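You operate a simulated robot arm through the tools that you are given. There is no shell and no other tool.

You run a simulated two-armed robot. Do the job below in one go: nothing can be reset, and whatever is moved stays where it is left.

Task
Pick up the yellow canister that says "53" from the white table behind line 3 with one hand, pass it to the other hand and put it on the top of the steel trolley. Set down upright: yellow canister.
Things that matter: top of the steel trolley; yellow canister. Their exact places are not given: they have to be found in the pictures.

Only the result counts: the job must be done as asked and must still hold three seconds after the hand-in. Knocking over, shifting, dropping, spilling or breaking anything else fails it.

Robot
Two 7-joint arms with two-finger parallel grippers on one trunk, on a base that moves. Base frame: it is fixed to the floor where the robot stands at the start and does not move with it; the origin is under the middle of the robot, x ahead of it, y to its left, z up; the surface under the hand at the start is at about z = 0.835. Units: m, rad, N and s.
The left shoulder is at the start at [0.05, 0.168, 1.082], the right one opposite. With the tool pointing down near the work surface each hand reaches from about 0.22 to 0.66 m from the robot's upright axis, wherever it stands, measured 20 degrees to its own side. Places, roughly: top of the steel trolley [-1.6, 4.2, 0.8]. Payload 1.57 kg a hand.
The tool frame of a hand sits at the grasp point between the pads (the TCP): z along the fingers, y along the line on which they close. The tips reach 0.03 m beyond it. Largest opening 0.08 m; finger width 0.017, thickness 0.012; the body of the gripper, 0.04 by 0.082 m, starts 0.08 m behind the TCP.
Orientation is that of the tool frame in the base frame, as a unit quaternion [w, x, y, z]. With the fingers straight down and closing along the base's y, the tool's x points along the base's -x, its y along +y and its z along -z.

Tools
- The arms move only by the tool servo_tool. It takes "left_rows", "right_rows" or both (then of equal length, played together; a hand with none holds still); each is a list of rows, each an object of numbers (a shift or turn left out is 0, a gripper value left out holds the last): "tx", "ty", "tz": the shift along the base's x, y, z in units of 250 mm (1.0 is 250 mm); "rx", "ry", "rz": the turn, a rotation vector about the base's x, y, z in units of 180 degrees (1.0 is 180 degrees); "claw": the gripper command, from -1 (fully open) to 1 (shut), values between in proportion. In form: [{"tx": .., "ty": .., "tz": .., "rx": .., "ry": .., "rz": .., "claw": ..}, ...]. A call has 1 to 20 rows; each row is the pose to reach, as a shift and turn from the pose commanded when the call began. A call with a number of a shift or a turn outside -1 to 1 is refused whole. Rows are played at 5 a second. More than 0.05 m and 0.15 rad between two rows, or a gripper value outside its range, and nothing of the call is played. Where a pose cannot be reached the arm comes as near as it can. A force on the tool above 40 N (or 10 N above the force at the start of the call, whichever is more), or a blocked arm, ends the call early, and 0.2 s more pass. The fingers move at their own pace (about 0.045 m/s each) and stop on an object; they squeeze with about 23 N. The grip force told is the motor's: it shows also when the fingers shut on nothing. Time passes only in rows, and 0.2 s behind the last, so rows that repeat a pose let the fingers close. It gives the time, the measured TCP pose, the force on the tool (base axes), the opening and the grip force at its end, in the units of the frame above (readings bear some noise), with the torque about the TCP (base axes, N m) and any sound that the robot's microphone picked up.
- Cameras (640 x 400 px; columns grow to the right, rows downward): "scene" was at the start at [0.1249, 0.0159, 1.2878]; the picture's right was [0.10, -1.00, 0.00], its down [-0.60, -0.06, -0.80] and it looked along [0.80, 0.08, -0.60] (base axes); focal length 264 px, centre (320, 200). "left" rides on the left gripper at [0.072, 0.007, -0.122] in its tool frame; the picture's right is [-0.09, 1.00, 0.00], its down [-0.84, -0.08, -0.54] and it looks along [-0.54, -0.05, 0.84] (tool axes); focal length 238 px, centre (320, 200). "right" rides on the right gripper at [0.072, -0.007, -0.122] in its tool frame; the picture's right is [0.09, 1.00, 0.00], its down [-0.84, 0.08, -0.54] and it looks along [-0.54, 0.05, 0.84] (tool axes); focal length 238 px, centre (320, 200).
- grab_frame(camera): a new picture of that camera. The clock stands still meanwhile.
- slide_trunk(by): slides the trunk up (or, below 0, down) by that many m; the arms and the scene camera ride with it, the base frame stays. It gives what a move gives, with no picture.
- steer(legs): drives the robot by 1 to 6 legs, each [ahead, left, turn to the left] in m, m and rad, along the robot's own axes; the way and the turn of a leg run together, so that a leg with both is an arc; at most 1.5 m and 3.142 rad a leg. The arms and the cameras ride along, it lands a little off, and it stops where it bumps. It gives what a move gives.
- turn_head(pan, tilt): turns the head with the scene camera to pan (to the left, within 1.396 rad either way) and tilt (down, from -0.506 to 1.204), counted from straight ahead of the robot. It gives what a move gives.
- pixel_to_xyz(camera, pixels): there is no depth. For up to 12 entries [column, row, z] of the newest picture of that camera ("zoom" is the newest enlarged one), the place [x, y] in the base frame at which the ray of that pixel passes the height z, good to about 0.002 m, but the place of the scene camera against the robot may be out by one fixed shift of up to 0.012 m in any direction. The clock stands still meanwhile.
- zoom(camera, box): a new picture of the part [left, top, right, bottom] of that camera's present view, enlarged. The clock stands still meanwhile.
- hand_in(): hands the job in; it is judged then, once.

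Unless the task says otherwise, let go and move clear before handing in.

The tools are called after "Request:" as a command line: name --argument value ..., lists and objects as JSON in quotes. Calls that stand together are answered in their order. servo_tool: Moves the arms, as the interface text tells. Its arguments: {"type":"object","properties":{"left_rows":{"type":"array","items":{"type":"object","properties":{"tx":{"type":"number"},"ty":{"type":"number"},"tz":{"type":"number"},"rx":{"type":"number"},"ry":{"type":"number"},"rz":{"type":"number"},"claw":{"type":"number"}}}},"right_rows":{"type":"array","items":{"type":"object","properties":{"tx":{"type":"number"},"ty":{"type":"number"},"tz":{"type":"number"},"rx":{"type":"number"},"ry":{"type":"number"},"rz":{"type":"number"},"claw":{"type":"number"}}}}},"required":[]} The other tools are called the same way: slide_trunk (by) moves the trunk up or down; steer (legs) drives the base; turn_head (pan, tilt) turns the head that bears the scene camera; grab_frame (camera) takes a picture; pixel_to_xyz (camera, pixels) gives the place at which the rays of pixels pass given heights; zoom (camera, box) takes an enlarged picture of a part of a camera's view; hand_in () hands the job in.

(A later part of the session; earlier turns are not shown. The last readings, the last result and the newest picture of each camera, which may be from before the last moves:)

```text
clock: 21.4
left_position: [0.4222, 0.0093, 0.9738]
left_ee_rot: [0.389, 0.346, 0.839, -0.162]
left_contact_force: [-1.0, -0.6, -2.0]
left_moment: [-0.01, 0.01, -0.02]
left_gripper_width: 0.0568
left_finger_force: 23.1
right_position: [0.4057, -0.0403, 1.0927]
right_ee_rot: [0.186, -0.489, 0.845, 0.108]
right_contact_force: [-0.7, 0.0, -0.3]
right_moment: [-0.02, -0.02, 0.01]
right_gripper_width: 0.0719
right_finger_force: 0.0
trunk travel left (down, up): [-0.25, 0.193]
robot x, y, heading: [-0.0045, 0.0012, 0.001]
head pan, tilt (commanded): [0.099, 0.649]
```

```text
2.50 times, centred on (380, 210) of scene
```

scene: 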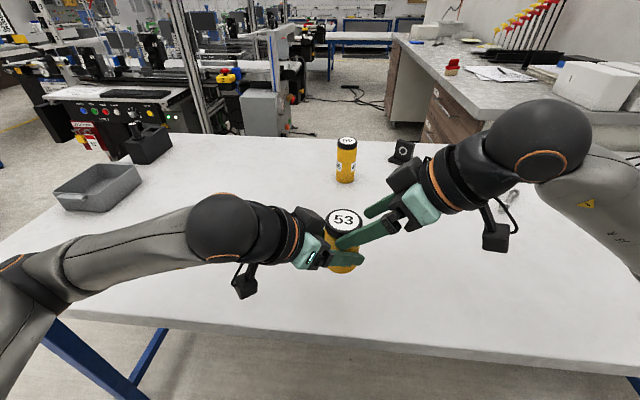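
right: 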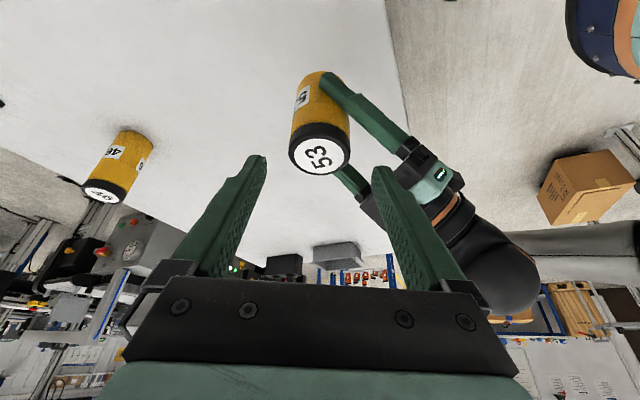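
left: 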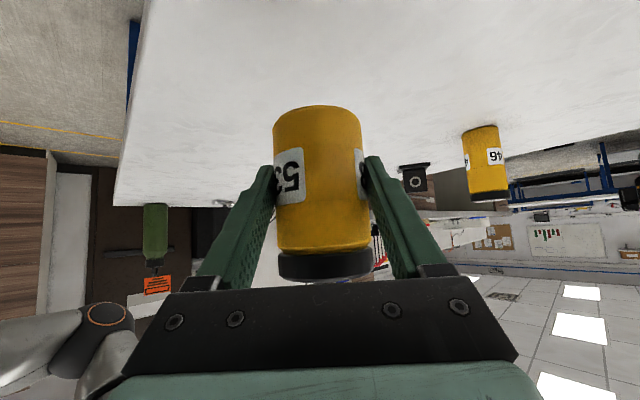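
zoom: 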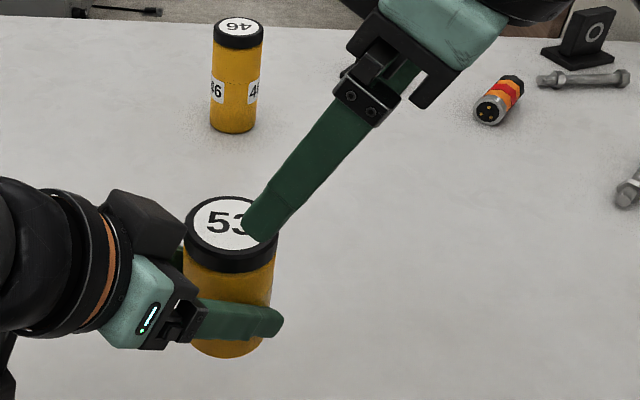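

Contact is gone (forces near zero) and the canister has not slipped in the left view. I'll re-measure the cap centre from the right view before the new approach.

Request:
pixel_to_xyz --camera "right" --pixels '[[321.6, 153.6, 1.023], [321.6, 153.6, 1.019], [291, 148, 1.02], [351, 145, 1.02]]'

```text
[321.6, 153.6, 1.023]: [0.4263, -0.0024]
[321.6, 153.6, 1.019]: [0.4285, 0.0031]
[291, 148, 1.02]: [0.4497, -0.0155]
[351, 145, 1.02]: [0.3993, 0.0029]
```

Cap centre and hand agree laterally to about 1 mm. I'll advance 6 cm along the tool axis and check forces before finishing the approach.

Request:
servo_tool --right_rows '[{"tx": 0.0127, "ty": 0.022, "tz": -0.0544}, {"tx": 0.0254, "ty": 0.0439, "tz": -0.1088}, {"tx": 0.038, "ty": 0.0659, "tz": -0.1631}, {"tx": 0.0507, "ty": 0.0878, "tz": -0.2175}, {"tx": 0.0507, "ty": 0.0878, "tz": -0.2175}]'

Request:
grab_frame --camera "right"

Request:
zoom --camera "scene" --box '[270, 150, 470, 290]'

```text
clock: 22.6
left_position: [0.4221, 0.0094, 0.9732]
left_ee_rot: [0.388, 0.346, 0.839, -0.161]
left_contact_force: [0.2, 3.1, -10.0]
left_moment: [-0.1, -0.32, -0.14]
left_gripper_width: 0.0571
left_finger_force: 22.8
right_position: [0.4191, -0.0172, 1.0395]
right_ee_rot: [0.188, -0.489, 0.845, 0.109]
right_contact_force: [0.3, -4.1, 6.5]
right_moment: [0.08, 0.3, 0.09]
right_gripper_width: 0.07
right_finger_force: 0.1
trunk travel left (down, up): [-0.25, 0.193]
robot x, y, heading: [-0.0024, -0.0001, -0.0]
head pan, tilt (commanded): [0.099, 0.649]
```

```text
taken
```

right: 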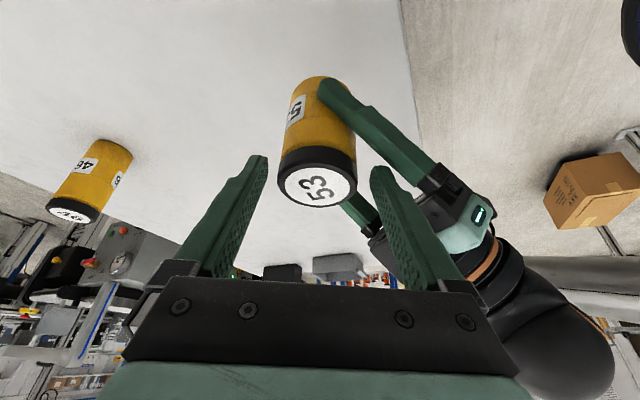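

```text
2.86 times, centred on (370, 220) of scene
```

zoom: 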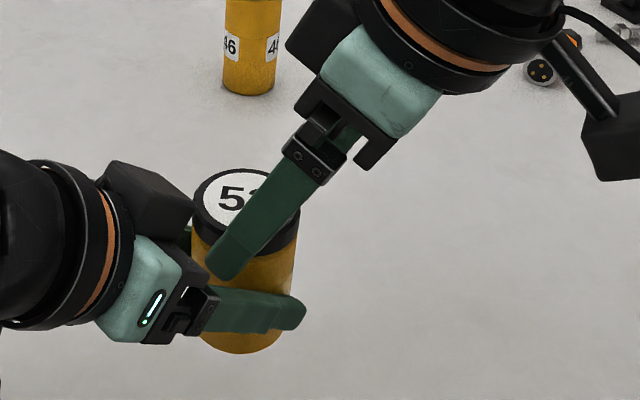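

The fingertip touches the left finger again at the same crossing (about 8 N), because this left grasp leaves only a few millimetres. I'll withdraw the right hand, set the canister back down, and regrip with the left hand flatter and further back so the right hand gets ample room from above.

Request:
servo_tool --right_rows '[{"tx": -0.0169, "ty": -0.0293, "tz": 0.0725, "claw": -0.8}, {"tx": -0.0338, "ty": -0.0586, "tz": 0.145}, {"tx": -0.0507, "ty": -0.0878, "tz": 0.2175}, {"tx": -0.0676, "ty": -0.1171, "tz": 0.29}, {"tx": -0.0808, "ty": -0.1837, "tz": 0.3122, "rx": -0.0221, "ry": 0.017, "rz": -0.0164}, {"tx": -0.094, "ty": -0.2503, "tz": 0.3344, "rx": -0.0442, "ry": 0.0339, "rz": -0.0328}, {"tx": -0.1072, "ty": -0.3168, "tz": 0.3567, "rx": -0.0663, "ry": 0.0509, "rz": -0.0492}, {"tx": -0.1204, "ty": -0.3834, "tz": 0.3789, "rx": -0.0884, "ry": 0.0678, "rz": -0.0656}, {"tx": -0.1336, "ty": -0.448, "tz": 0.4012, "rx": -0.1105, "ry": 0.0848, "rz": -0.082}, {"tx": -0.1336, "ty": -0.448, "tz": 0.4012, "rx": -0.1105, "ry": 0.0848, "rz": -0.082}]'

Request:
grab_frame --camera "left"

Request:
grab_frame --camera "scene"

```text
clock: 24.8
left_position: [0.4229, 0.0092, 0.9747]
left_ee_rot: [0.39, 0.347, 0.837, -0.163]
left_contact_force: [0.3, 0.2, -2.1]
left_moment: [0.02, 0.01, 0.0]
left_gripper_width: 0.0572
left_finger_force: 23.4
right_position: [0.3852, -0.1311, 1.1408]
right_ee_rot: [-0.001, -0.382, 0.924, -0.001]
right_contact_force: [0.2, -0.6, -0.2]
right_moment: [0.02, -0.01, -0.03]
right_gripper_width: 0.0719
right_finger_force: 0.2
trunk travel left (down, up): [-0.25, 0.193]
robot x, y, heading: [-0.002, -0.0002, -0.002]
head pan, tilt (commanded): [0.099, 0.649]
```

```text
taken
```

left: 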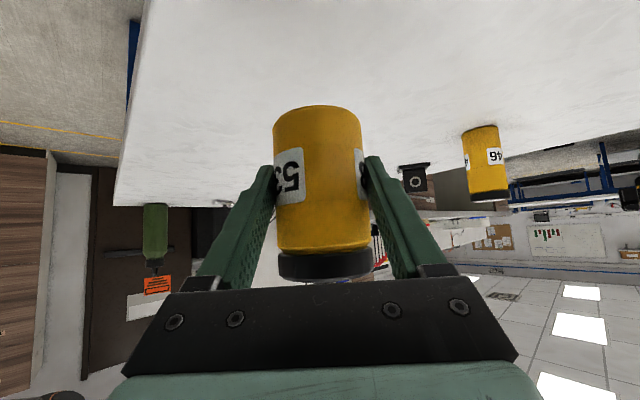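

```text
taken
```

scene: 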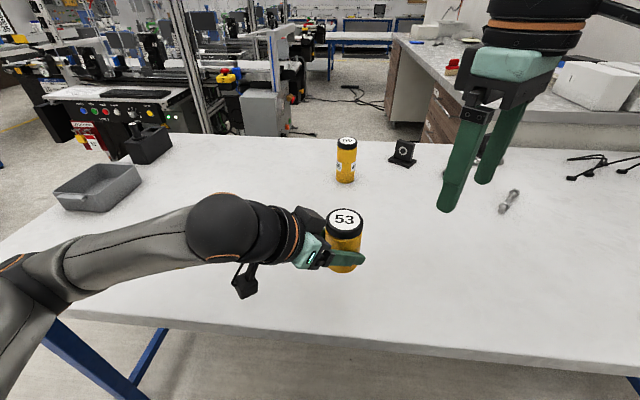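

The canister is undisturbed in the left grip. I'll reverse the exact commanded lift to set it back where it stood.

Request:
servo_tool --left_rows '[{"tx": 0.0414, "ty": 0.0638, "tz": -0.035, "claw": 1}, {"tx": 0.0828, "ty": 0.1276, "tz": -0.07}, {"tx": 0.1242, "ty": 0.1914, "tz": -0.105}, {"tx": 0.1656, "ty": 0.2552, "tz": -0.14}, {"tx": 0.207, "ty": 0.319, "tz": -0.175}, {"tx": 0.207, "ty": 0.319, "tz": -0.225}, {"tx": 0.207, "ty": 0.319, "tz": -0.275}, {"tx": 0.207, "ty": 0.319, "tz": -0.325}, {"tx": 0.207, "ty": 0.319, "tz": -0.355}, {"tx": 0.207, "ty": 0.319, "tz": -0.373}, {"tx": 0.207, "ty": 0.319, "tz": -0.373}]'

Request:
zoom --camera "scene" --box '[220, 190, 380, 300]'

Request:
grab_frame --camera "left"

```text
clock: 27.2
left_position: [0.4731, 0.0884, 0.881]
left_ee_rot: [0.39, 0.347, 0.837, -0.162]
left_contact_force: [-0.3, 0.5, -2.2]
left_moment: [0.0, 0.04, 0.0]
left_gripper_width: 0.057
left_finger_force: 23.1
right_position: [0.3855, -0.1315, 1.1405]
right_ee_rot: [0.0, -0.384, 0.923, 0.0]
right_contact_force: [0.0, 0.1, 0.3]
right_moment: [-0.01, 0.02, -0.05]
right_gripper_width: 0.0722
right_finger_force: 0.1
trunk travel left (down, up): [-0.25, 0.193]
robot x, y, heading: [0.0015, 0.003, 0.001]
head pan, tilt (commanded): [0.099, 0.649]
```

```text
3.64 times, centred on (300, 245) of scene
```

zoom: 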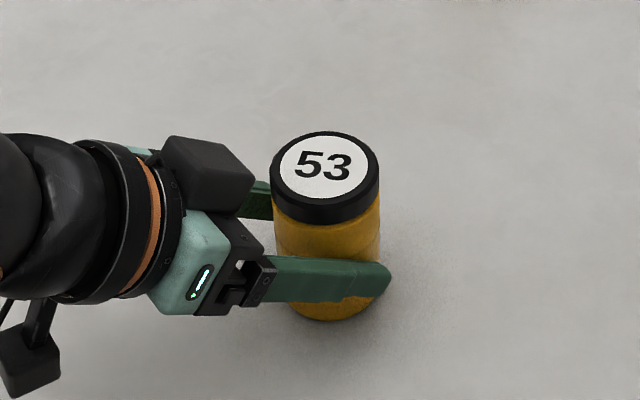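

```text
taken
```

left: 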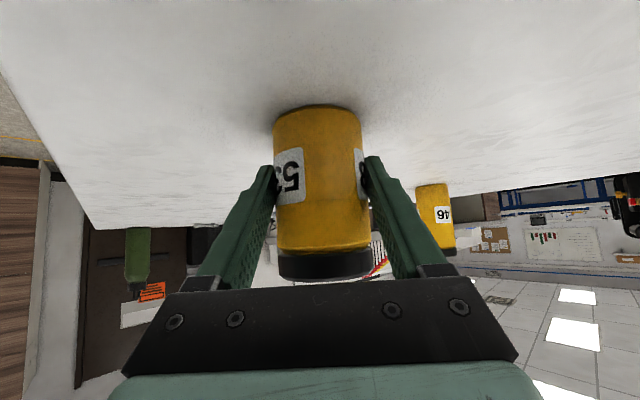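

The load is still about −2 N, so the base is not yet carrying on the table. I'll ease down about 1.5 mm until the load transfers, then open.

Request:
servo_tool --left_rows '[{"tz": -0.002, "claw": 1}, {"tz": -0.004}, {"tz": -0.006}, {"tz": -0.006}]'

```text
clock: 28.2
left_position: [0.4733, 0.0888, 0.8804]
left_ee_rot: [0.392, 0.347, 0.837, -0.162]
left_contact_force: [2.7, 0.9, 5.7]
left_moment: [0.04, 0.04, 0.0]
left_gripper_width: 0.0569
left_finger_force: 23.2
right_position: [0.3872, -0.1323, 1.141]
right_ee_rot: [0.0, -0.382, 0.924, 0.0]
right_contact_force: [1.2, 0.1, -0.4]
right_moment: [0.03, 0.01, 0.0]
right_gripper_width: 0.0719
right_finger_force: 0.1
trunk travel left (down, up): [-0.25, 0.193]
robot x, y, heading: [0.0006, -0.0029, -0.002]
head pan, tilt (commanded): [0.099, 0.649]
```

The table now takes the load (+5.7 N). I'll relieve 1 mm, open fully, and back straight out along the approach line.

Request:
servo_tool --left_rows '[{"tz": 0.003, "claw": 1}, {"tz": 0.003, "claw": -1}, {"tz": 0.003}, {"tz": 0.003}, {"tz": 0.003}]'

Request:
servo_tool --left_rows '[{"tx": -0.06, "ty": 0.06}, {"tx": -0.12, "ty": 0.12}, {"tx": -0.18, "ty": 0.18}, {"tx": -0.24, "ty": 0.24}, {"tx": -0.3, "ty": 0.3}, {"tx": -0.3, "ty": 0.3}]'

Request:
grab_frame --camera "left"

Request:
grab_frame --camera "scene"

```text
clock: 29.4
left_position: [0.4724, 0.0884, 0.8814]
left_ee_rot: [0.391, 0.346, 0.837, -0.163]
left_contact_force: [0.2, -0.7, 0.0]
left_moment: [0.05, 0.03, -0.01]
left_gripper_width: 0.0802
left_finger_force: 0.1
right_position: [0.3872, -0.1315, 1.1401]
right_ee_rot: [0.0, -0.383, 0.924, 0.0]
right_contact_force: [0.4, -0.9, -0.5]
right_moment: [0.01, 0.01, -0.04]
right_gripper_width: 0.0719
right_finger_force: 0.1
trunk travel left (down, up): [-0.25, 0.193]
robot x, y, heading: [-0.0008, -0.0011, -0.001]
head pan, tilt (commanded): [0.099, 0.649]
```

```text
clock: 30.8
left_position: [0.3988, 0.1623, 0.8786]
left_ee_rot: [0.39, 0.346, 0.838, -0.162]
left_contact_force: [-1.1, 0.2, -0.1]
left_moment: [-0.03, 0.0, -0.02]
left_gripper_width: 0.0798
left_finger_force: 0.1
right_position: [0.3866, -0.1312, 1.1395]
right_ee_rot: [0.0, -0.383, 0.924, -0.001]
right_contact_force: [0.5, -0.1, -0.2]
right_moment: [0.0, 0.0, 0.01]
right_gripper_width: 0.0719
right_finger_force: 0.2
trunk travel left (down, up): [-0.25, 0.193]
robot x, y, heading: [0.0, 0.0024, -0.001]
head pan, tilt (commanded): [0.099, 0.649]
```

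```text
taken
```

left: 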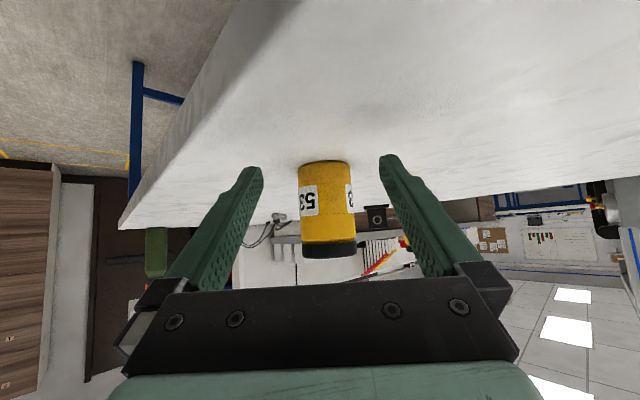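

```text
taken
```

scene: 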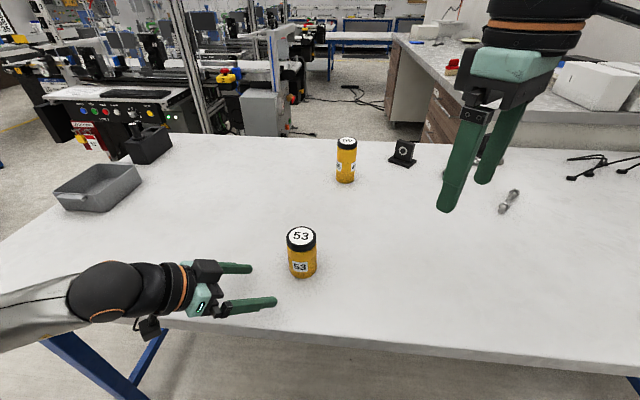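

The canister stands exactly where it was (scene (300,252), left view columns 299–356). I'll flatten the left hand by 10° to 60° and raise it 5 mm, then check before the new approach.

Request:
servo_tool --left_rows '[{"tz": 0.011, "rx": -0.013, "ry": -0.013, "rz": 0, "claw": -1}, {"tz": 0.022, "rx": -0.026, "ry": -0.026, "rz": 0}, {"tz": 0.022, "rx": -0.0393, "ry": -0.0393, "rz": 0}, {"tz": 0.022, "rx": -0.0393, "ry": -0.0393, "rz": 0}]'

Request:
grab_frame --camera "left"

Request:
zoom --camera "scene" --box '[60, 200, 340, 380]'

```text
clock: 31.8
left_position: [0.3983, 0.1634, 0.8855]
left_ee_rot: [0.462, 0.33, 0.801, -0.191]
left_contact_force: [-0.9, 0.7, -0.2]
left_moment: [0.01, 0.02, 0.02]
left_gripper_width: 0.0798
left_finger_force: 0.1
right_position: [0.3872, -0.1319, 1.1408]
right_ee_rot: [-0.001, -0.382, 0.924, 0.0]
right_contact_force: [0.7, 0.2, 0.5]
right_moment: [-0.01, 0.0, 0.01]
right_gripper_width: 0.0722
right_finger_force: 0.0
trunk travel left (down, up): [-0.25, 0.193]
robot x, y, heading: [0.0022, 0.0008, -0.001]
head pan, tilt (commanded): [0.099, 0.649]
```

```text
taken
```

left: 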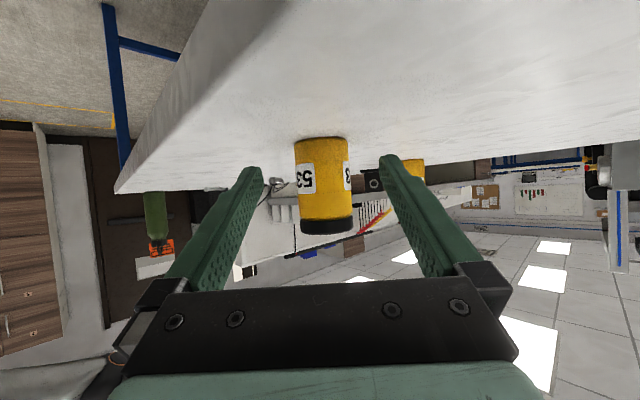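

```text
2.22 times, centred on (200, 290) of scene
```

zoom: 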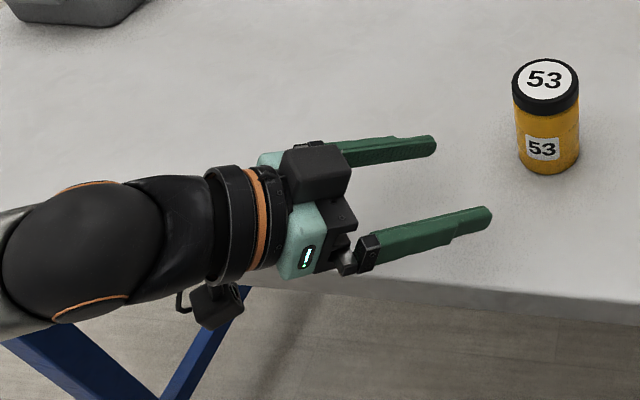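

The left hand is at 60° tilt with its camera box clear of the table edge. I'll advance 0.10 m to a grasp with 16 mm setback, then close.

Request:
servo_tool --left_rows '[{"tx": 0.0473, "ty": -0.0473}, {"tx": 0.0946, "ty": -0.0946}, {"tx": 0.1419, "ty": -0.1419}, {"tx": 0.1892, "ty": -0.1892}, {"tx": 0.2365, "ty": -0.2365}, {"tx": 0.2838, "ty": -0.2838}, {"tx": 0.2838, "ty": -0.2838}]'

Request:
grab_frame --camera "left"

Request:
zoom --camera "scene" --box '[180, 190, 380, 320]'

```text
clock: 33.4
left_position: [0.4685, 0.0928, 0.8835]
left_ee_rot: [0.461, 0.332, 0.8, -0.192]
left_contact_force: [-0.1, 0.0, 0.0]
left_moment: [-0.02, -0.03, 0.01]
left_gripper_width: 0.08
left_finger_force: 0.0
right_position: [0.3859, -0.1304, 1.1404]
right_ee_rot: [-0.001, -0.382, 0.924, -0.001]
right_contact_force: [0.4, 0.3, -0.4]
right_moment: [-0.03, -0.01, 0.0]
right_gripper_width: 0.0721
right_finger_force: 0.1
trunk travel left (down, up): [-0.25, 0.193]
robot x, y, heading: [-0.0005, 0.0024, 0.001]
head pan, tilt (commanded): [0.099, 0.649]
```

```text
taken
```

left: 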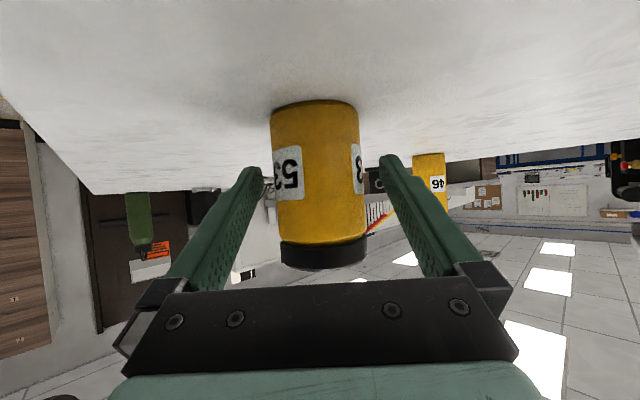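

```text
3.08 times, centred on (280, 255) of scene
```

zoom: 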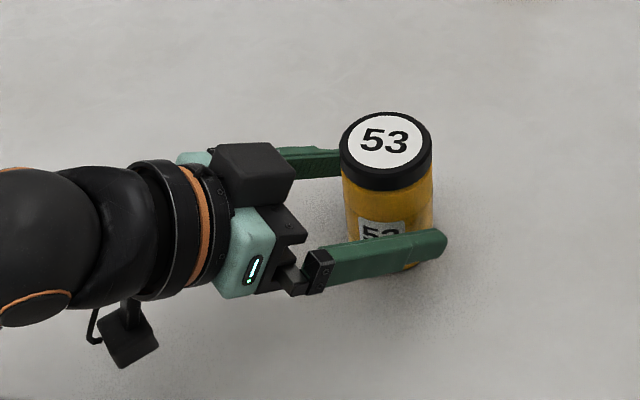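

The fingers straddle the canister with the tips reaching past its axis, and the block-to-cap gap is visibly wider now. I'll close and lift 2 cm to test the hold.

Request:
servo_tool --left_rows '[{"claw": 1}, {"claw": 1}, {"claw": 1}, {"claw": 1}, {"claw": 1}, {"claw": 1}, {"tz": 0.04, "claw": 1}, {"tz": 0.08, "claw": 1}, {"tz": 0.08, "claw": 1}]'

Request:
grab_frame --camera "left"

Request:
zoom --camera "scene" --box '[180, 190, 380, 320]'

```text
clock: 35.4
left_position: [0.4689, 0.0926, 0.9037]
left_ee_rot: [0.461, 0.331, 0.8, -0.192]
left_contact_force: [-1.6, -0.6, -1.7]
left_moment: [0.04, 0.04, -0.02]
left_gripper_width: 0.0568
left_finger_force: 22.8
right_position: [0.3865, -0.1316, 1.1407]
right_ee_rot: [0.0, -0.383, 0.924, 0.0]
right_contact_force: [0.5, -0.5, 0.3]
right_moment: [-0.01, 0.0, 0.0]
right_gripper_width: 0.0718
right_finger_force: 0.1
trunk travel left (down, up): [-0.25, 0.193]
robot x, y, heading: [-0.0034, -0.0035, 0.001]
head pan, tilt (commanded): [0.099, 0.649]
```

```text
taken
```

left: 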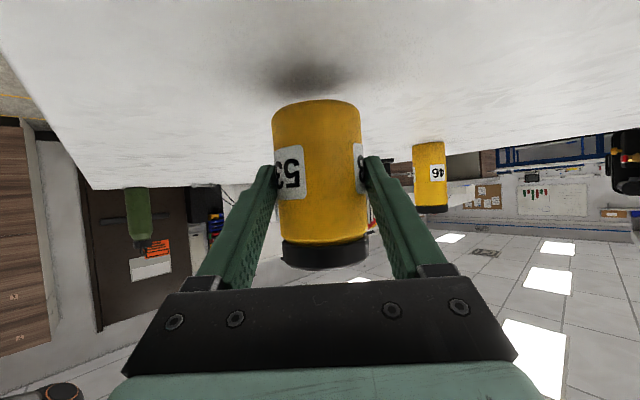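

```text
3.08 times, centred on (280, 255) of scene
```

zoom: 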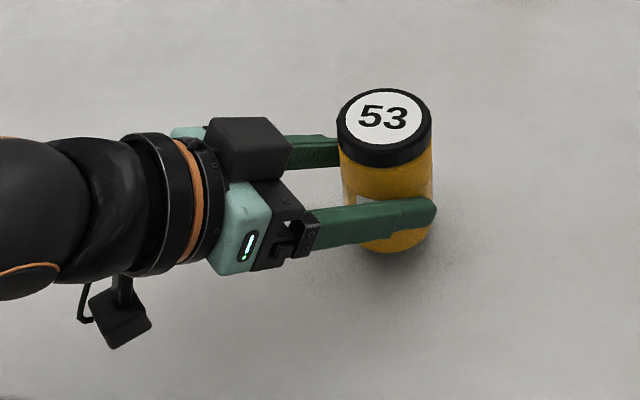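

The hold is good (0.0568 opening, weight about 1.7 N). I'll move to the handover spot again (axis about (0.43, 0.00), bottom about 0.94).

Request:
servo_tool --left_rows '[{"tx": -0.0287, "ty": -0.0465, "tz": 0.0491, "claw": 1}, {"tx": -0.0574, "ty": -0.0929, "tz": 0.0983}, {"tx": -0.0861, "ty": -0.1394, "tz": 0.1474}, {"tx": -0.1147, "ty": -0.1858, "tz": 0.1966}, {"tx": -0.1434, "ty": -0.2323, "tz": 0.2457}, {"tx": -0.1721, "ty": -0.2787, "tz": 0.2949}, {"tx": -0.2008, "ty": -0.3252, "tz": 0.344}, {"tx": -0.2008, "ty": -0.3252, "tz": 0.344}]'

Request:
grab_frame --camera "right"

Request:
zoom --camera "right" --box '[300, 60, 580, 240]'

Request:
grab_frame --camera "scene"

```text
clock: 37.2
left_position: [0.4174, 0.0114, 0.9904]
left_ee_rot: [0.462, 0.33, 0.801, -0.191]
left_contact_force: [-1.1, 0.1, -1.5]
left_moment: [0.01, 0.02, 0.0]
left_gripper_width: 0.0569
left_finger_force: 23.1
right_position: [0.3859, -0.1314, 1.139]
right_ee_rot: [0.0, -0.383, 0.924, 0.0]
right_contact_force: [-0.2, 0.0, -0.7]
right_moment: [-0.03, -0.01, 0.01]
right_gripper_width: 0.0719
right_finger_force: 0.1
trunk travel left (down, up): [-0.25, 0.193]
robot x, y, heading: [0.0017, -0.0006, -0.001]
head pan, tilt (commanded): [0.099, 0.649]
```

```text
taken
```

right: 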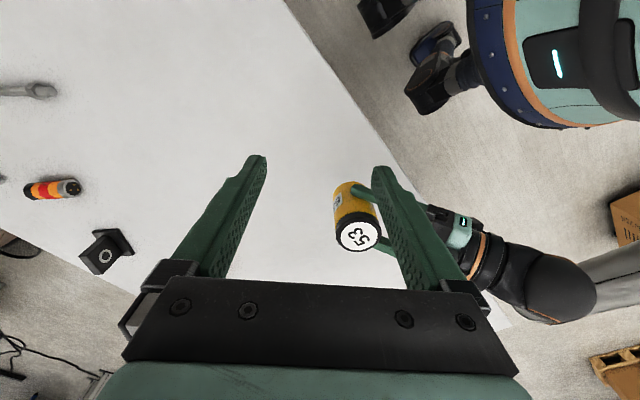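

```text
2.22 times, centred on (440, 150) of right
```

zoom: 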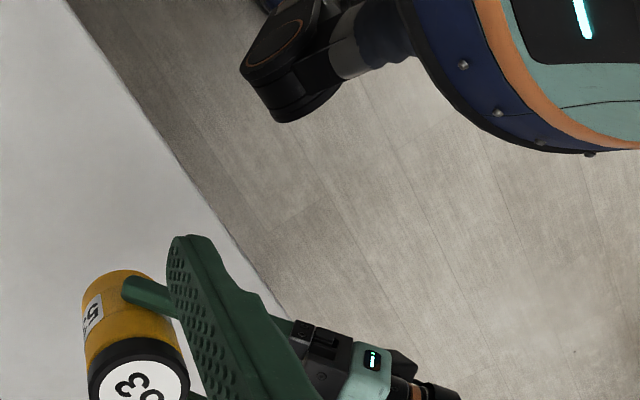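

```text
taken
```

scene: 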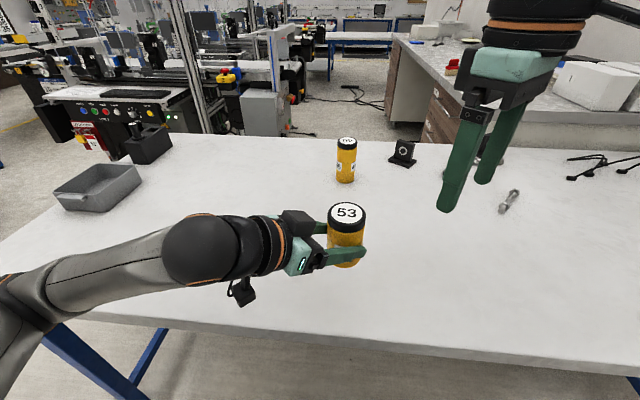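

The canister is presented again. I'll bring the right hand (vertical, closing along the left hand's approach line) to directly above it at z≈1.16, well clear of the left gripper.

Request:
servo_tool --right_rows '[{"tx": 0.0246, "ty": 0.0751, "tz": 0.0114, "claw": -0.85}, {"tx": 0.0491, "ty": 0.1502, "tz": 0.0229}, {"tx": 0.0737, "ty": 0.2253, "tz": 0.0343}, {"tx": 0.0983, "ty": 0.3003, "tz": 0.0457}, {"tx": 0.1229, "ty": 0.3754, "tz": 0.0571}, {"tx": 0.1474, "ty": 0.4505, "tz": 0.0686}, {"tx": 0.172, "ty": 0.5256, "tz": 0.08}, {"tx": 0.172, "ty": 0.5256, "tz": 0.08}]'

Request:
grab_frame --camera "right"

Request:
zoom --camera "scene" --box '[220, 110, 460, 290]'

Request:
zoom --camera "right" --box '[220, 60, 480, 240]'

```text
clock: 39.0
left_position: [0.4174, 0.0122, 0.9907]
left_ee_rot: [0.461, 0.331, 0.801, -0.192]
left_contact_force: [-0.4, 0.3, -1.6]
left_moment: [0.02, 0.0, 0.02]
left_gripper_width: 0.0567
left_finger_force: 22.8
right_position: [0.4281, 0.0018, 1.1579]
right_ee_rot: [0.0, -0.383, 0.924, 0.001]
right_contact_force: [0.1, 0.4, 0.2]
right_moment: [-0.02, -0.01, 0.0]
right_gripper_width: 0.0741
right_finger_force: 0.1
trunk travel left (down, up): [-0.25, 0.193]
robot x, y, heading: [-0.0033, -0.0007, -0.006]
head pan, tilt (commanded): [0.099, 0.649]
```

```text
taken
```

right: 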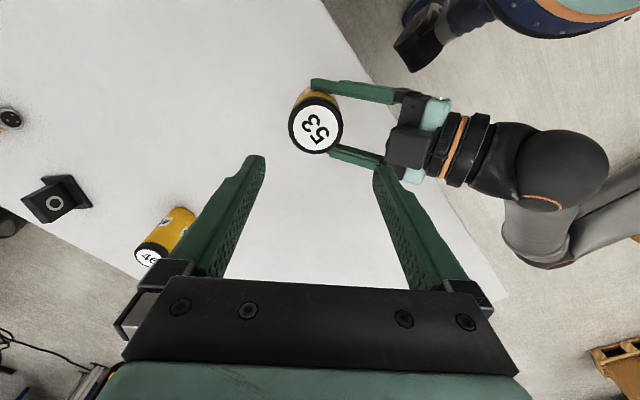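

```text
2.22 times, centred on (340, 200) of scene
```

zoom: 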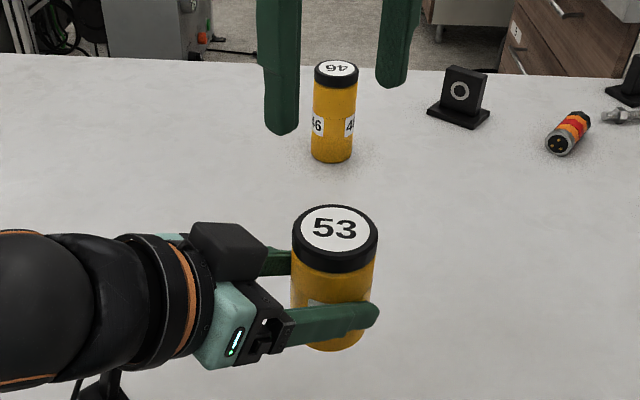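

```text
2.22 times, centred on (350, 150) of right
```

zoom: 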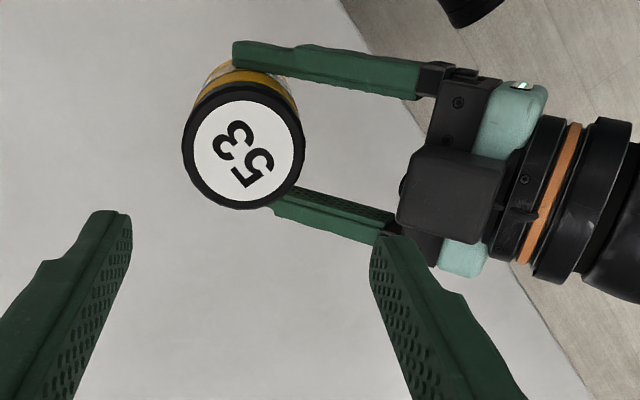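

The cap is at (315,126) in the right view, and the gap to the left gripper's block is now about 46 mm in the closing direction, ample for the right finger. I'll compute the exact cap centre for alignment.

Request:
pixel_to_xyz --camera "zoom" --pixels '[[243, 148, 1.034], [243, 148, 1.03], [182, 148, 1.034], [303, 148, 1.034], [243, 88, 1.034], [243, 208, 1.034], [397, 225, 1.05], [405, 155, 1.067]]'

```text
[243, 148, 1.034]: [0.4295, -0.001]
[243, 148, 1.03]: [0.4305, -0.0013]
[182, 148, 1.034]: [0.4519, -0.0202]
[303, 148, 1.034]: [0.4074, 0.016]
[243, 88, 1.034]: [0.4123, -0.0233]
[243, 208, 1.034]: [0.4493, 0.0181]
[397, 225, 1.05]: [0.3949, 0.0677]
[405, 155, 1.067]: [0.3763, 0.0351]
```

The cap centre is at (0.4295, −0.001), within about 1–2 mm of the right TCP. I'll descend the first 10 cm and check.

Request:
servo_tool --right_rows '[{"tx": 0.001, "ty": -0.002, "tz": -0.08}, {"tx": 0.002, "ty": -0.004, "tz": -0.16}, {"tx": 0.002, "ty": -0.004, "tz": -0.24}, {"tx": 0.002, "ty": -0.004, "tz": -0.32}, {"tx": 0.002, "ty": -0.004, "tz": -0.4}, {"tx": 0.002, "ty": -0.004, "tz": -0.4}]'

Request:
grab_frame --camera "right"

Request:
zoom --camera "scene" --box '[220, 130, 460, 290]'

```text
clock: 40.4
left_position: [0.4176, 0.0112, 0.9908]
left_ee_rot: [0.461, 0.331, 0.8, -0.192]
left_contact_force: [0.2, 0.5, -1.3]
left_moment: [0.02, 0.06, 0.0]
left_gripper_width: 0.0564
left_finger_force: 23.1
right_position: [0.4285, -0.0002, 1.0599]
right_ee_rot: [0.0, -0.383, 0.924, 0.0]
right_contact_force: [0.0, 0.7, 0.4]
right_moment: [0.0, -0.01, -0.01]
right_gripper_width: 0.074
right_finger_force: 0.0
trunk travel left (down, up): [-0.25, 0.193]
robot x, y, heading: [0.0026, -0.0052, 0.0]
head pan, tilt (commanded): [0.099, 0.649]
```

```text
taken
```

right: 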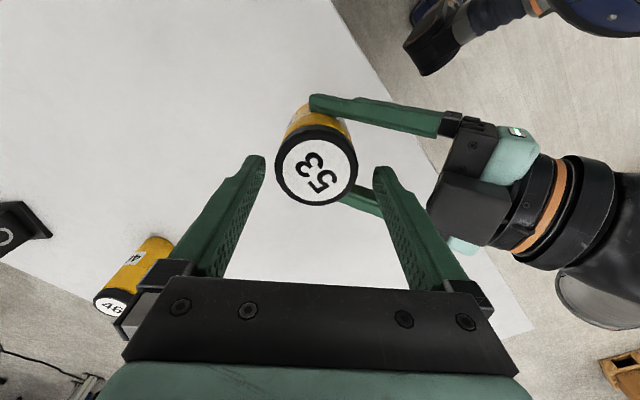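

```text
2.50 times, centred on (340, 210) of scene
```

zoom: 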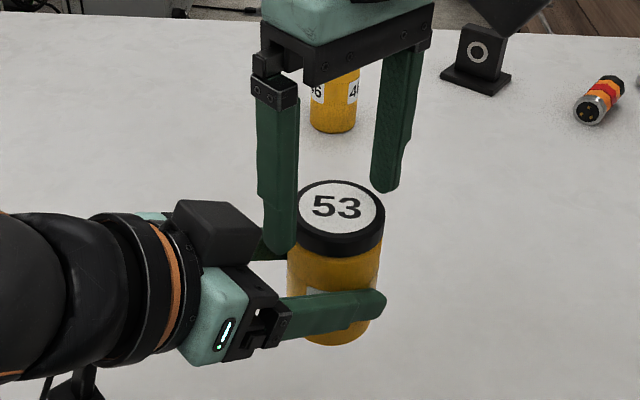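

No contact, and both right fingers straddle the cap with visible gaps. I'll descend the remaining 5.3 cm to TCP z≈1.007.

Request:
servo_tool --right_rows '[{"tz": -0.06}, {"tz": -0.12}, {"tz": -0.17}, {"tz": -0.212}, {"tz": -0.212}]'

Request:
grab_frame --camera "right"

Request:
zoom --camera "scene" --box '[220, 130, 460, 290]'

```text
clock: 41.6
left_position: [0.4184, 0.0115, 0.9909]
left_ee_rot: [0.462, 0.331, 0.8, -0.193]
left_contact_force: [0.7, -1.0, -1.0]
left_moment: [-0.01, -0.01, -0.02]
left_gripper_width: 0.0568
left_finger_force: 23.2
right_position: [0.4295, 0.0002, 1.0057]
right_ee_rot: [0.0, -0.383, 0.924, 0.0]
right_contact_force: [1.1, -0.6, 0.0]
right_moment: [0.0, 0.01, -0.01]
right_gripper_width: 0.0738
right_finger_force: 0.0
trunk travel left (down, up): [-0.25, 0.193]
robot x, y, heading: [0.0001, -0.0012, 0.001]
head pan, tilt (commanded): [0.099, 0.649]
```

```text
taken
```

right: 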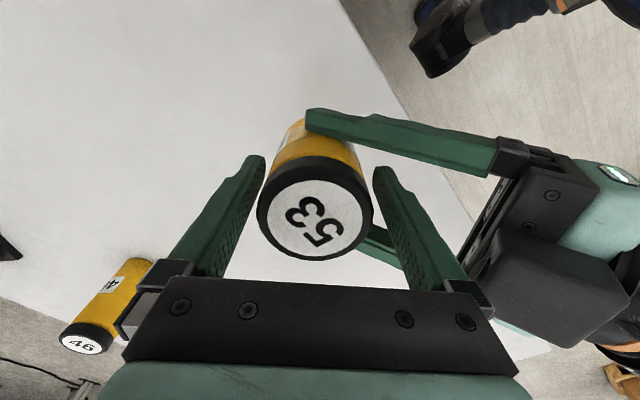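

```text
2.50 times, centred on (340, 210) of scene
```

zoom: 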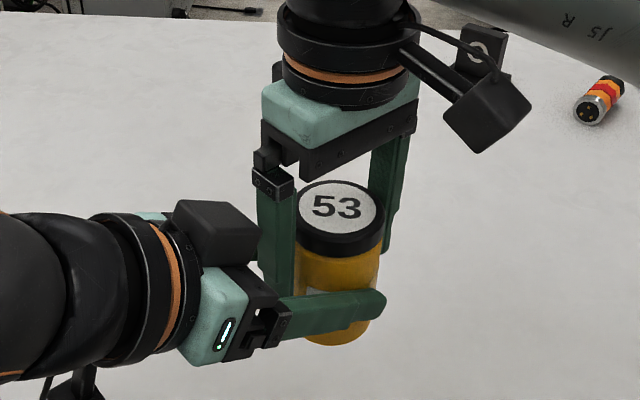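

The right fingers are around the canister with zero force on both hands. I'll close the right gripper while the left still holds.

Request:
servo_tool --right_rows '[{"claw": 0.2}, {"claw": 1}, {"claw": 1}, {"claw": 1}, {"claw": 1}, {"claw": 1}]'

Request:
grab_frame --camera "right"

```text
clock: 43.0
left_position: [0.4174, 0.0108, 0.9908]
left_ee_rot: [0.461, 0.332, 0.801, -0.191]
left_contact_force: [-14.3, 14.3, 2.5]
left_moment: [0.1, -0.05, 0.02]
left_gripper_width: 0.0569
left_finger_force: 23.0
right_position: [0.4287, -0.001, 1.0058]
right_ee_rot: [0.0, -0.381, 0.924, -0.002]
right_contact_force: [14.4, -14.7, -3.4]
right_moment: [-0.33, -0.17, 0.0]
right_gripper_width: 0.0572
right_finger_force: 22.7
trunk travel left (down, up): [-0.25, 0.193]
robot x, y, heading: [-0.0, -0.0006, -0.005]
head pan, tilt (commanded): [0.099, 0.649]
```

```text
taken
```

right: 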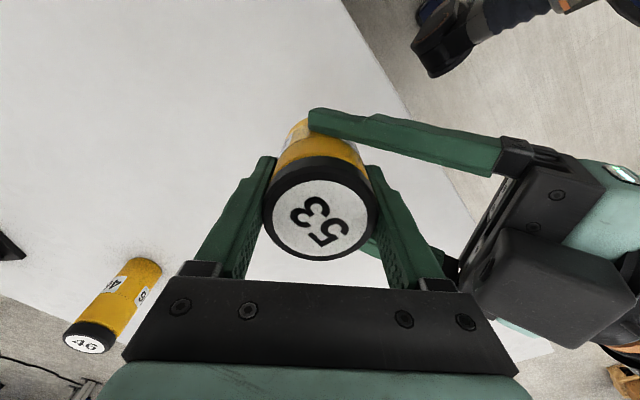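

Both hands hold the canister (right opening 0.0572, 22.7 N), with a 20 N side load from about a millimetre of offset. I'll let the right hand yield a little along that direction to relax it before the left releases.

Request:
servo_tool --right_rows '[{"tx": 0.002, "ty": -0.002, "claw": 1}, {"tx": 0.004, "ty": -0.004, "claw": 1}, {"tx": 0.004, "ty": -0.004, "claw": 1}]'

```text
clock: 43.8
left_position: [0.4184, 0.011, 0.9908]
left_ee_rot: [0.462, 0.331, 0.8, -0.192]
left_contact_force: [-10.5, 11.2, 5.7]
left_moment: [0.4, 0.23, 0.06]
left_gripper_width: 0.0568
left_finger_force: 23.1
right_position: [0.4297, -0.001, 1.0057]
right_ee_rot: [0.0, -0.382, 0.924, 0.0]
right_contact_force: [10.7, -9.5, -5.2]
right_moment: [-0.63, -0.44, -0.08]
right_gripper_width: 0.0571
right_finger_force: 23.3
trunk travel left (down, up): [-0.25, 0.193]
robot x, y, heading: [-0.0001, 0.0007, 0.0]
head pan, tilt (commanded): [0.099, 0.649]
```

The side load dropped to about 15 N, and what remains is just elastic preload between the two grips. I'll open the left hand now, keeping the right shut, and check the right hand carries the canister.

Request:
servo_tool --left_rows '[{"claw": 0.0}, {"claw": -0.6}, {"claw": -1}, {"claw": -1}, {"claw": -1}]' --right_rows '[{"claw": 1}, {"claw": 1}, {"claw": 1}, {"claw": 1}, {"claw": 1}]'

Request:
grab_frame --camera "right"

Request:
zoom --camera "scene" --box '[220, 130, 460, 290]'

```text
clock: 45.0
left_position: [0.4187, 0.0108, 0.9909]
left_ee_rot: [0.461, 0.331, 0.801, -0.192]
left_contact_force: [-0.3, -0.6, -0.7]
left_moment: [-0.01, -0.01, 0.0]
left_gripper_width: 0.0799
left_finger_force: 0.1
right_position: [0.4296, -0.0002, 1.0059]
right_ee_rot: [0.0, -0.383, 0.924, 0.0]
right_contact_force: [-0.6, 0.1, -0.4]
right_moment: [-0.02, 0.03, 0.0]
right_gripper_width: 0.0573
right_finger_force: 23.1
trunk travel left (down, up): [-0.25, 0.193]
robot x, y, heading: [0.0002, 0.0019, 0.0]
head pan, tilt (commanded): [0.099, 0.649]
```

```text
taken
```

right: 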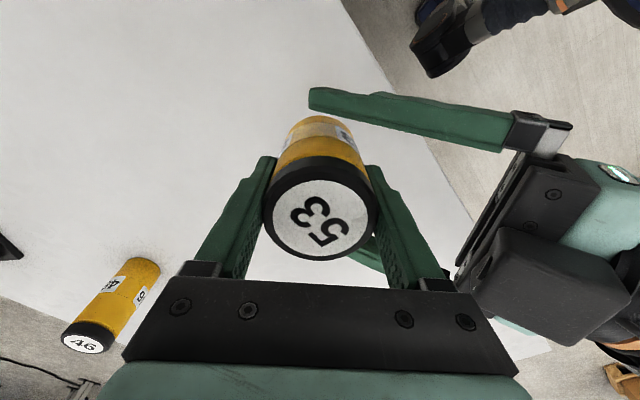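

```text
2.50 times, centred on (340, 210) of scene
```

zoom: 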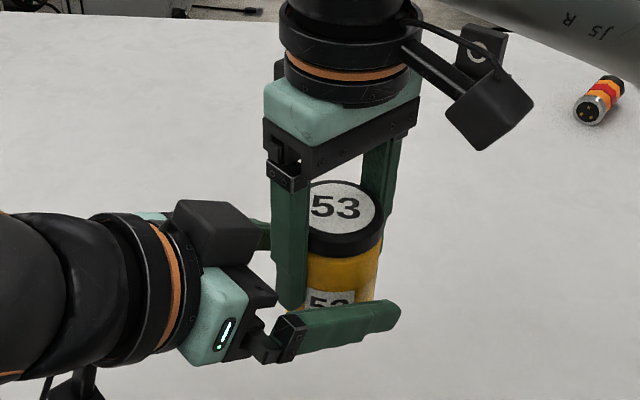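

The right hand alone holds the canister (23.1 N; view unchanged at (320,215)) and the left hand is open and free. I'll withdraw the left hand along its approach line, then out to the left.

Request:
servo_tool --left_rows '[{"tx": -0.05, "ty": 0.05}, {"tx": -0.1, "ty": 0.1}, {"tx": -0.15, "ty": 0.15}, {"tx": -0.2, "ty": 0.2}, {"tx": -0.23, "ty": 0.26}, {"tx": -0.23, "ty": 0.36, "tz": 0.05}, {"tx": -0.2, "ty": 0.46, "tz": 0.1}, {"tx": -0.17, "ty": 0.56, "tz": 0.15}, {"tx": -0.14, "ty": 0.66, "tz": 0.2}, {"tx": -0.14, "ty": 0.66, "tz": 0.2}]'

Request:
grab_frame --camera "scene"

Request:
grab_frame --camera "right"

```text
clock: 47.2
left_position: [0.3852, 0.175, 1.0417]
left_ee_rot: [0.462, 0.331, 0.8, -0.193]
left_contact_force: [0.2, 0.6, 0.4]
left_moment: [0.02, -0.02, -0.03]
left_gripper_width: 0.08
left_finger_force: 0.0
left hand out of reach, approached as far as the arm can: row 3, 4, 5, 6, 7, 8
right_position: [0.4312, -0.0001, 1.0062]
right_ee_rot: [0.001, -0.383, 0.924, -0.001]
right_contact_force: [-0.6, 0.3, -0.8]
right_moment: [0.05, 0.0, 0.02]
right_gripper_width: 0.0573
right_finger_force: 23.0
trunk travel left (down, up): [-0.25, 0.193]
robot x, y, heading: [-0.0029, -0.0009, 0.002]
head pan, tilt (commanded): [0.099, 0.649]
```

```text
taken
```

scene: 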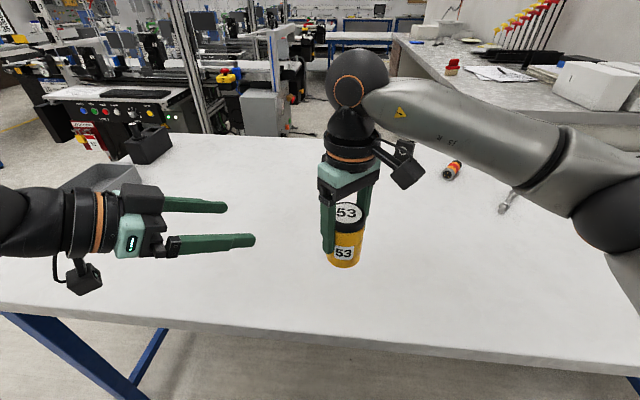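

```text
taken
```

right: 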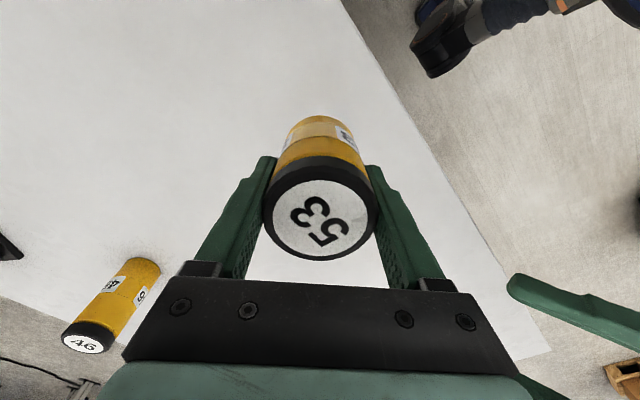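

The handover is done: the right hand holds the upright canister and the left is clear. Next I look left and back-left to plan the drive to the trolley, measuring obstacles on the floor.

Request:
turn_head --pan 1.39 --tilt 0.35

Request:
grab_frame --camera "scene"

```text
clock: 48.6
left_position: [0.3859, 0.175, 1.0422]
left_ee_rot: [0.462, 0.33, 0.8, -0.192]
left_contact_force: [0.2, 0.1, 0.4]
left_moment: [0.03, 0.0, 0.0]
left_gripper_width: 0.0801
left_finger_force: 0.1
right_position: [0.4297, -0.0019, 1.0069]
right_ee_rot: [0.0, -0.383, 0.924, -0.001]
right_contact_force: [0.3, 0.5, 0.2]
right_moment: [-0.02, -0.01, 0.0]
right_gripper_width: 0.0571
right_finger_force: 23.0
trunk travel left (down, up): [-0.25, 0.193]
robot x, y, heading: [0.0015, 0.0011, -0.001]
head pan, tilt (commanded): [1.389, 0.351]
```

```text
taken
```

scene: 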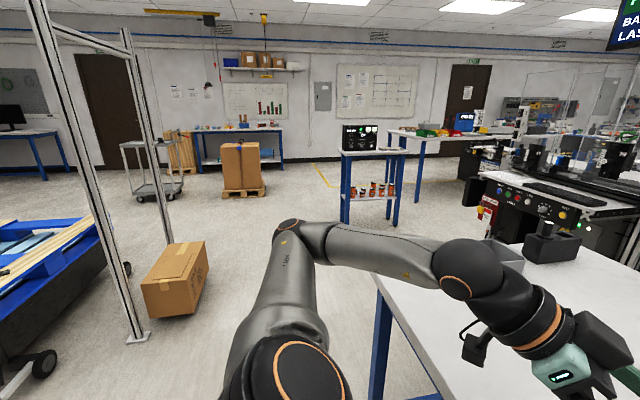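

I'll convert the floor points of the obstacles and the trolley in this view: post (138,340), carton (190,315), lifter wheel (42,372), trolley wheels (142,200)/(176,190), pallet, and bench legs.

Request:
pixel_to_xyz --camera "scene" --pixels '[[138, 340, 0], [190, 315, 0], [150, 310, 0], [205, 285, 0], [42, 372, 0], [125, 272, 0], [140, 202, 0], [178, 193, 0], [345, 225, 0], [397, 228, 0], [225, 198, 0], [266, 190, 0]]'

Request:
pixel_to_xyz --camera "scene" --pixels '[[122, 145, 0.8], [172, 143, 0.8], [142, 150, 0.8], [165, 242, 0], [380, 398, 0], [400, 300, 0.835], [20, 400, 0], [185, 320, 0], [143, 316, 0]]'

Request:
zoom --camera "scene" --box '[90, 110, 290, 240]'

```text
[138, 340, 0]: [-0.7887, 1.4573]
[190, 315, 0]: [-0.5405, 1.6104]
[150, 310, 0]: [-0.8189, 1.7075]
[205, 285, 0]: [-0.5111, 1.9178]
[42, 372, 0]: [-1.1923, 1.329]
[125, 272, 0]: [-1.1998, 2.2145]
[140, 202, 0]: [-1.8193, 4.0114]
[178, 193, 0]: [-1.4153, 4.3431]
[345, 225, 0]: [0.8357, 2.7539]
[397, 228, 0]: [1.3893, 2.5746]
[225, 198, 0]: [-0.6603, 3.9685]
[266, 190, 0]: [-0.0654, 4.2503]
```

```text
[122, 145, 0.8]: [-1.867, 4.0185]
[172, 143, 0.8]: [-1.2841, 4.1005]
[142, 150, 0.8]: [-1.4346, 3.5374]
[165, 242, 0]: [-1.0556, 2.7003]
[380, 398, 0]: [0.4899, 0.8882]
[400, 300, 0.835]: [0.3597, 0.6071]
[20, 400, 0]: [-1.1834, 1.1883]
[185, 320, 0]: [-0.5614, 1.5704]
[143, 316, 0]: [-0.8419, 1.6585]
```

```text
3.08 times, centred on (190, 175) of scene
```

zoom: 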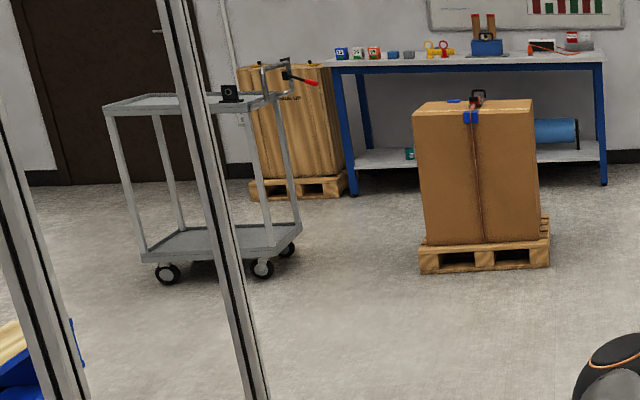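

The trolley is back-left around x −1.8…−1.3, y 3.9…4.3, with a small black part on its top. The free lane runs between the carton (x≤−0.51) and the table. I'll raise the trunk so the arms pass well above the table items, then check the floor near the base.

Request:
slide_trunk --by 0.15

Request:
turn_head --pan 1.39 --tilt 0.9

Request:
grab_frame --camera "scene"

Request:
turn_head --pan -1.39 --tilt 0.6

Request:
grab_frame --camera "scene"

Request:
turn_head --pan 0.0 --tilt 1.1

Request:
grab_frame --camera "scene"

```text
clock: 50.4
left_position: [0.3865, 0.1747, 1.1913]
left_ee_rot: [0.462, 0.33, 0.801, -0.191]
left_contact_force: [0.2, 0.2, -0.4]
left_moment: [0.0, -0.02, -0.01]
left_gripper_width: 0.0798
left_finger_force: 0.1
right_position: [0.4305, 0.0007, 1.1567]
right_ee_rot: [0.0, -0.383, 0.924, 0.001]
right_contact_force: [0.1, 0.7, -2.3]
right_moment: [0.0, 0.0, 0.03]
right_gripper_width: 0.0572
right_finger_force: 23.0
trunk travel left (down, up): [-0.4, 0.043]
robot x, y, heading: [-0.0029, -0.0005, -0.001]
head pan, tilt (commanded): [1.389, 0.351]
```

```text
clock: 51.4
left_position: [0.3857, 0.1738, 1.1913]
left_ee_rot: [0.462, 0.331, 0.8, -0.192]
left_contact_force: [0.4, 0.9, 0.6]
left_moment: [0.04, 0.02, 0.0]
left_gripper_width: 0.0801
left_finger_force: 0.1
right_position: [0.43, -0.0009, 1.1573]
right_ee_rot: [0.001, -0.382, 0.924, 0.0]
right_contact_force: [1.3, -0.1, -2.7]
right_moment: [-0.01, 0.02, 0.0]
right_gripper_width: 0.0569
right_finger_force: 23.7
trunk travel left (down, up): [-0.4, 0.043]
robot x, y, heading: [0.0001, 0.0011, -0.002]
head pan, tilt (commanded): [1.389, 0.901]
```

```text
taken
```

scene: 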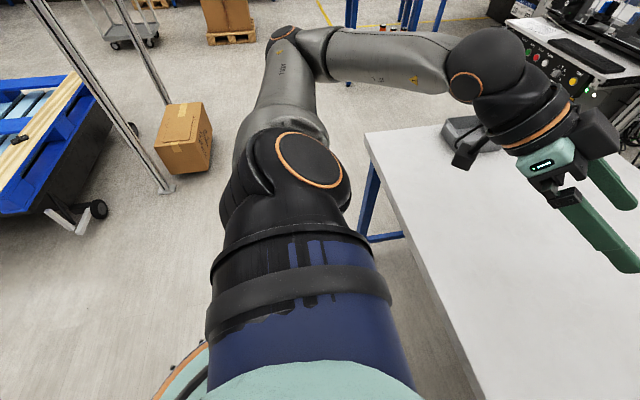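

```text
clock: 53.8
left_position: [0.3857, 0.1749, 1.19]
left_ee_rot: [0.462, 0.33, 0.8, -0.192]
left_contact_force: [1.2, 0.7, 0.3]
left_moment: [-0.01, -0.01, 0.01]
left_gripper_width: 0.0801
left_finger_force: 0.1
right_position: [0.4302, -0.001, 1.1566]
right_ee_rot: [0.0, -0.382, 0.924, 0.0]
right_contact_force: [-0.9, 0.4, -2.1]
right_moment: [-0.01, 0.01, -0.04]
right_gripper_width: 0.0572
right_finger_force: 23.2
trunk travel left (down, up): [-0.4, 0.043]
robot x, y, heading: [-0.0001, 0.001, 0.004]
head pan, tilt (commanded): [-1.389, 0.6]
```

```text
taken
```

scene: 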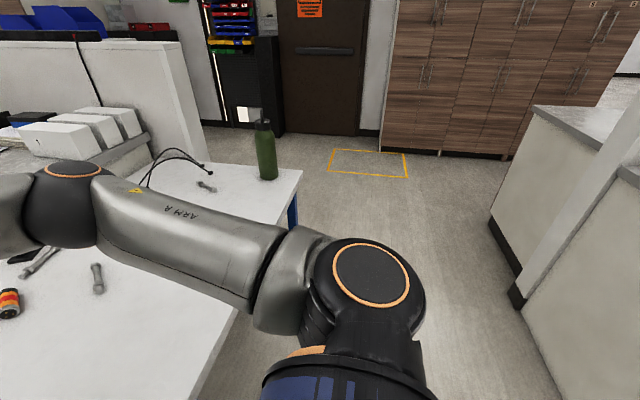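

```text
clock: 55.4
left_position: [0.386, 0.1746, 1.1919]
left_ee_rot: [0.462, 0.331, 0.8, -0.192]
left_contact_force: [0.3, 0.5, 1.3]
left_moment: [-0.03, 0.03, -0.01]
left_gripper_width: 0.0802
left_finger_force: 0.1
right_position: [0.4303, -0.0002, 1.156]
right_ee_rot: [0.0, -0.383, 0.924, 0.0]
right_contact_force: [-0.2, -0.7, -2.9]
right_moment: [0.02, 0.03, 0.01]
right_gripper_width: 0.0571
right_finger_force: 23.5
trunk travel left (down, up): [-0.4, 0.043]
robot x, y, heading: [-0.0018, 0.0009, -0.004]
head pan, tilt (commanded): [0.0, 1.1]
```

```text
taken
```

scene: 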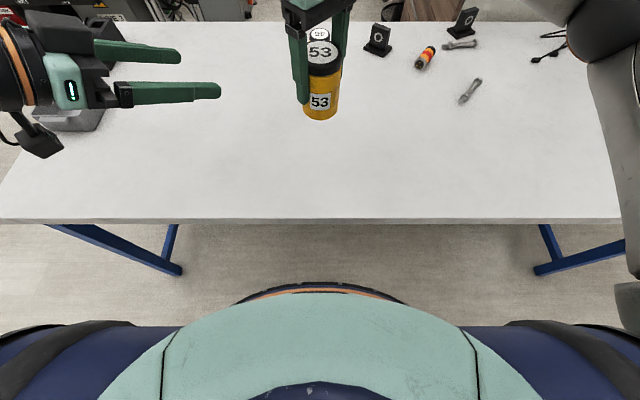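

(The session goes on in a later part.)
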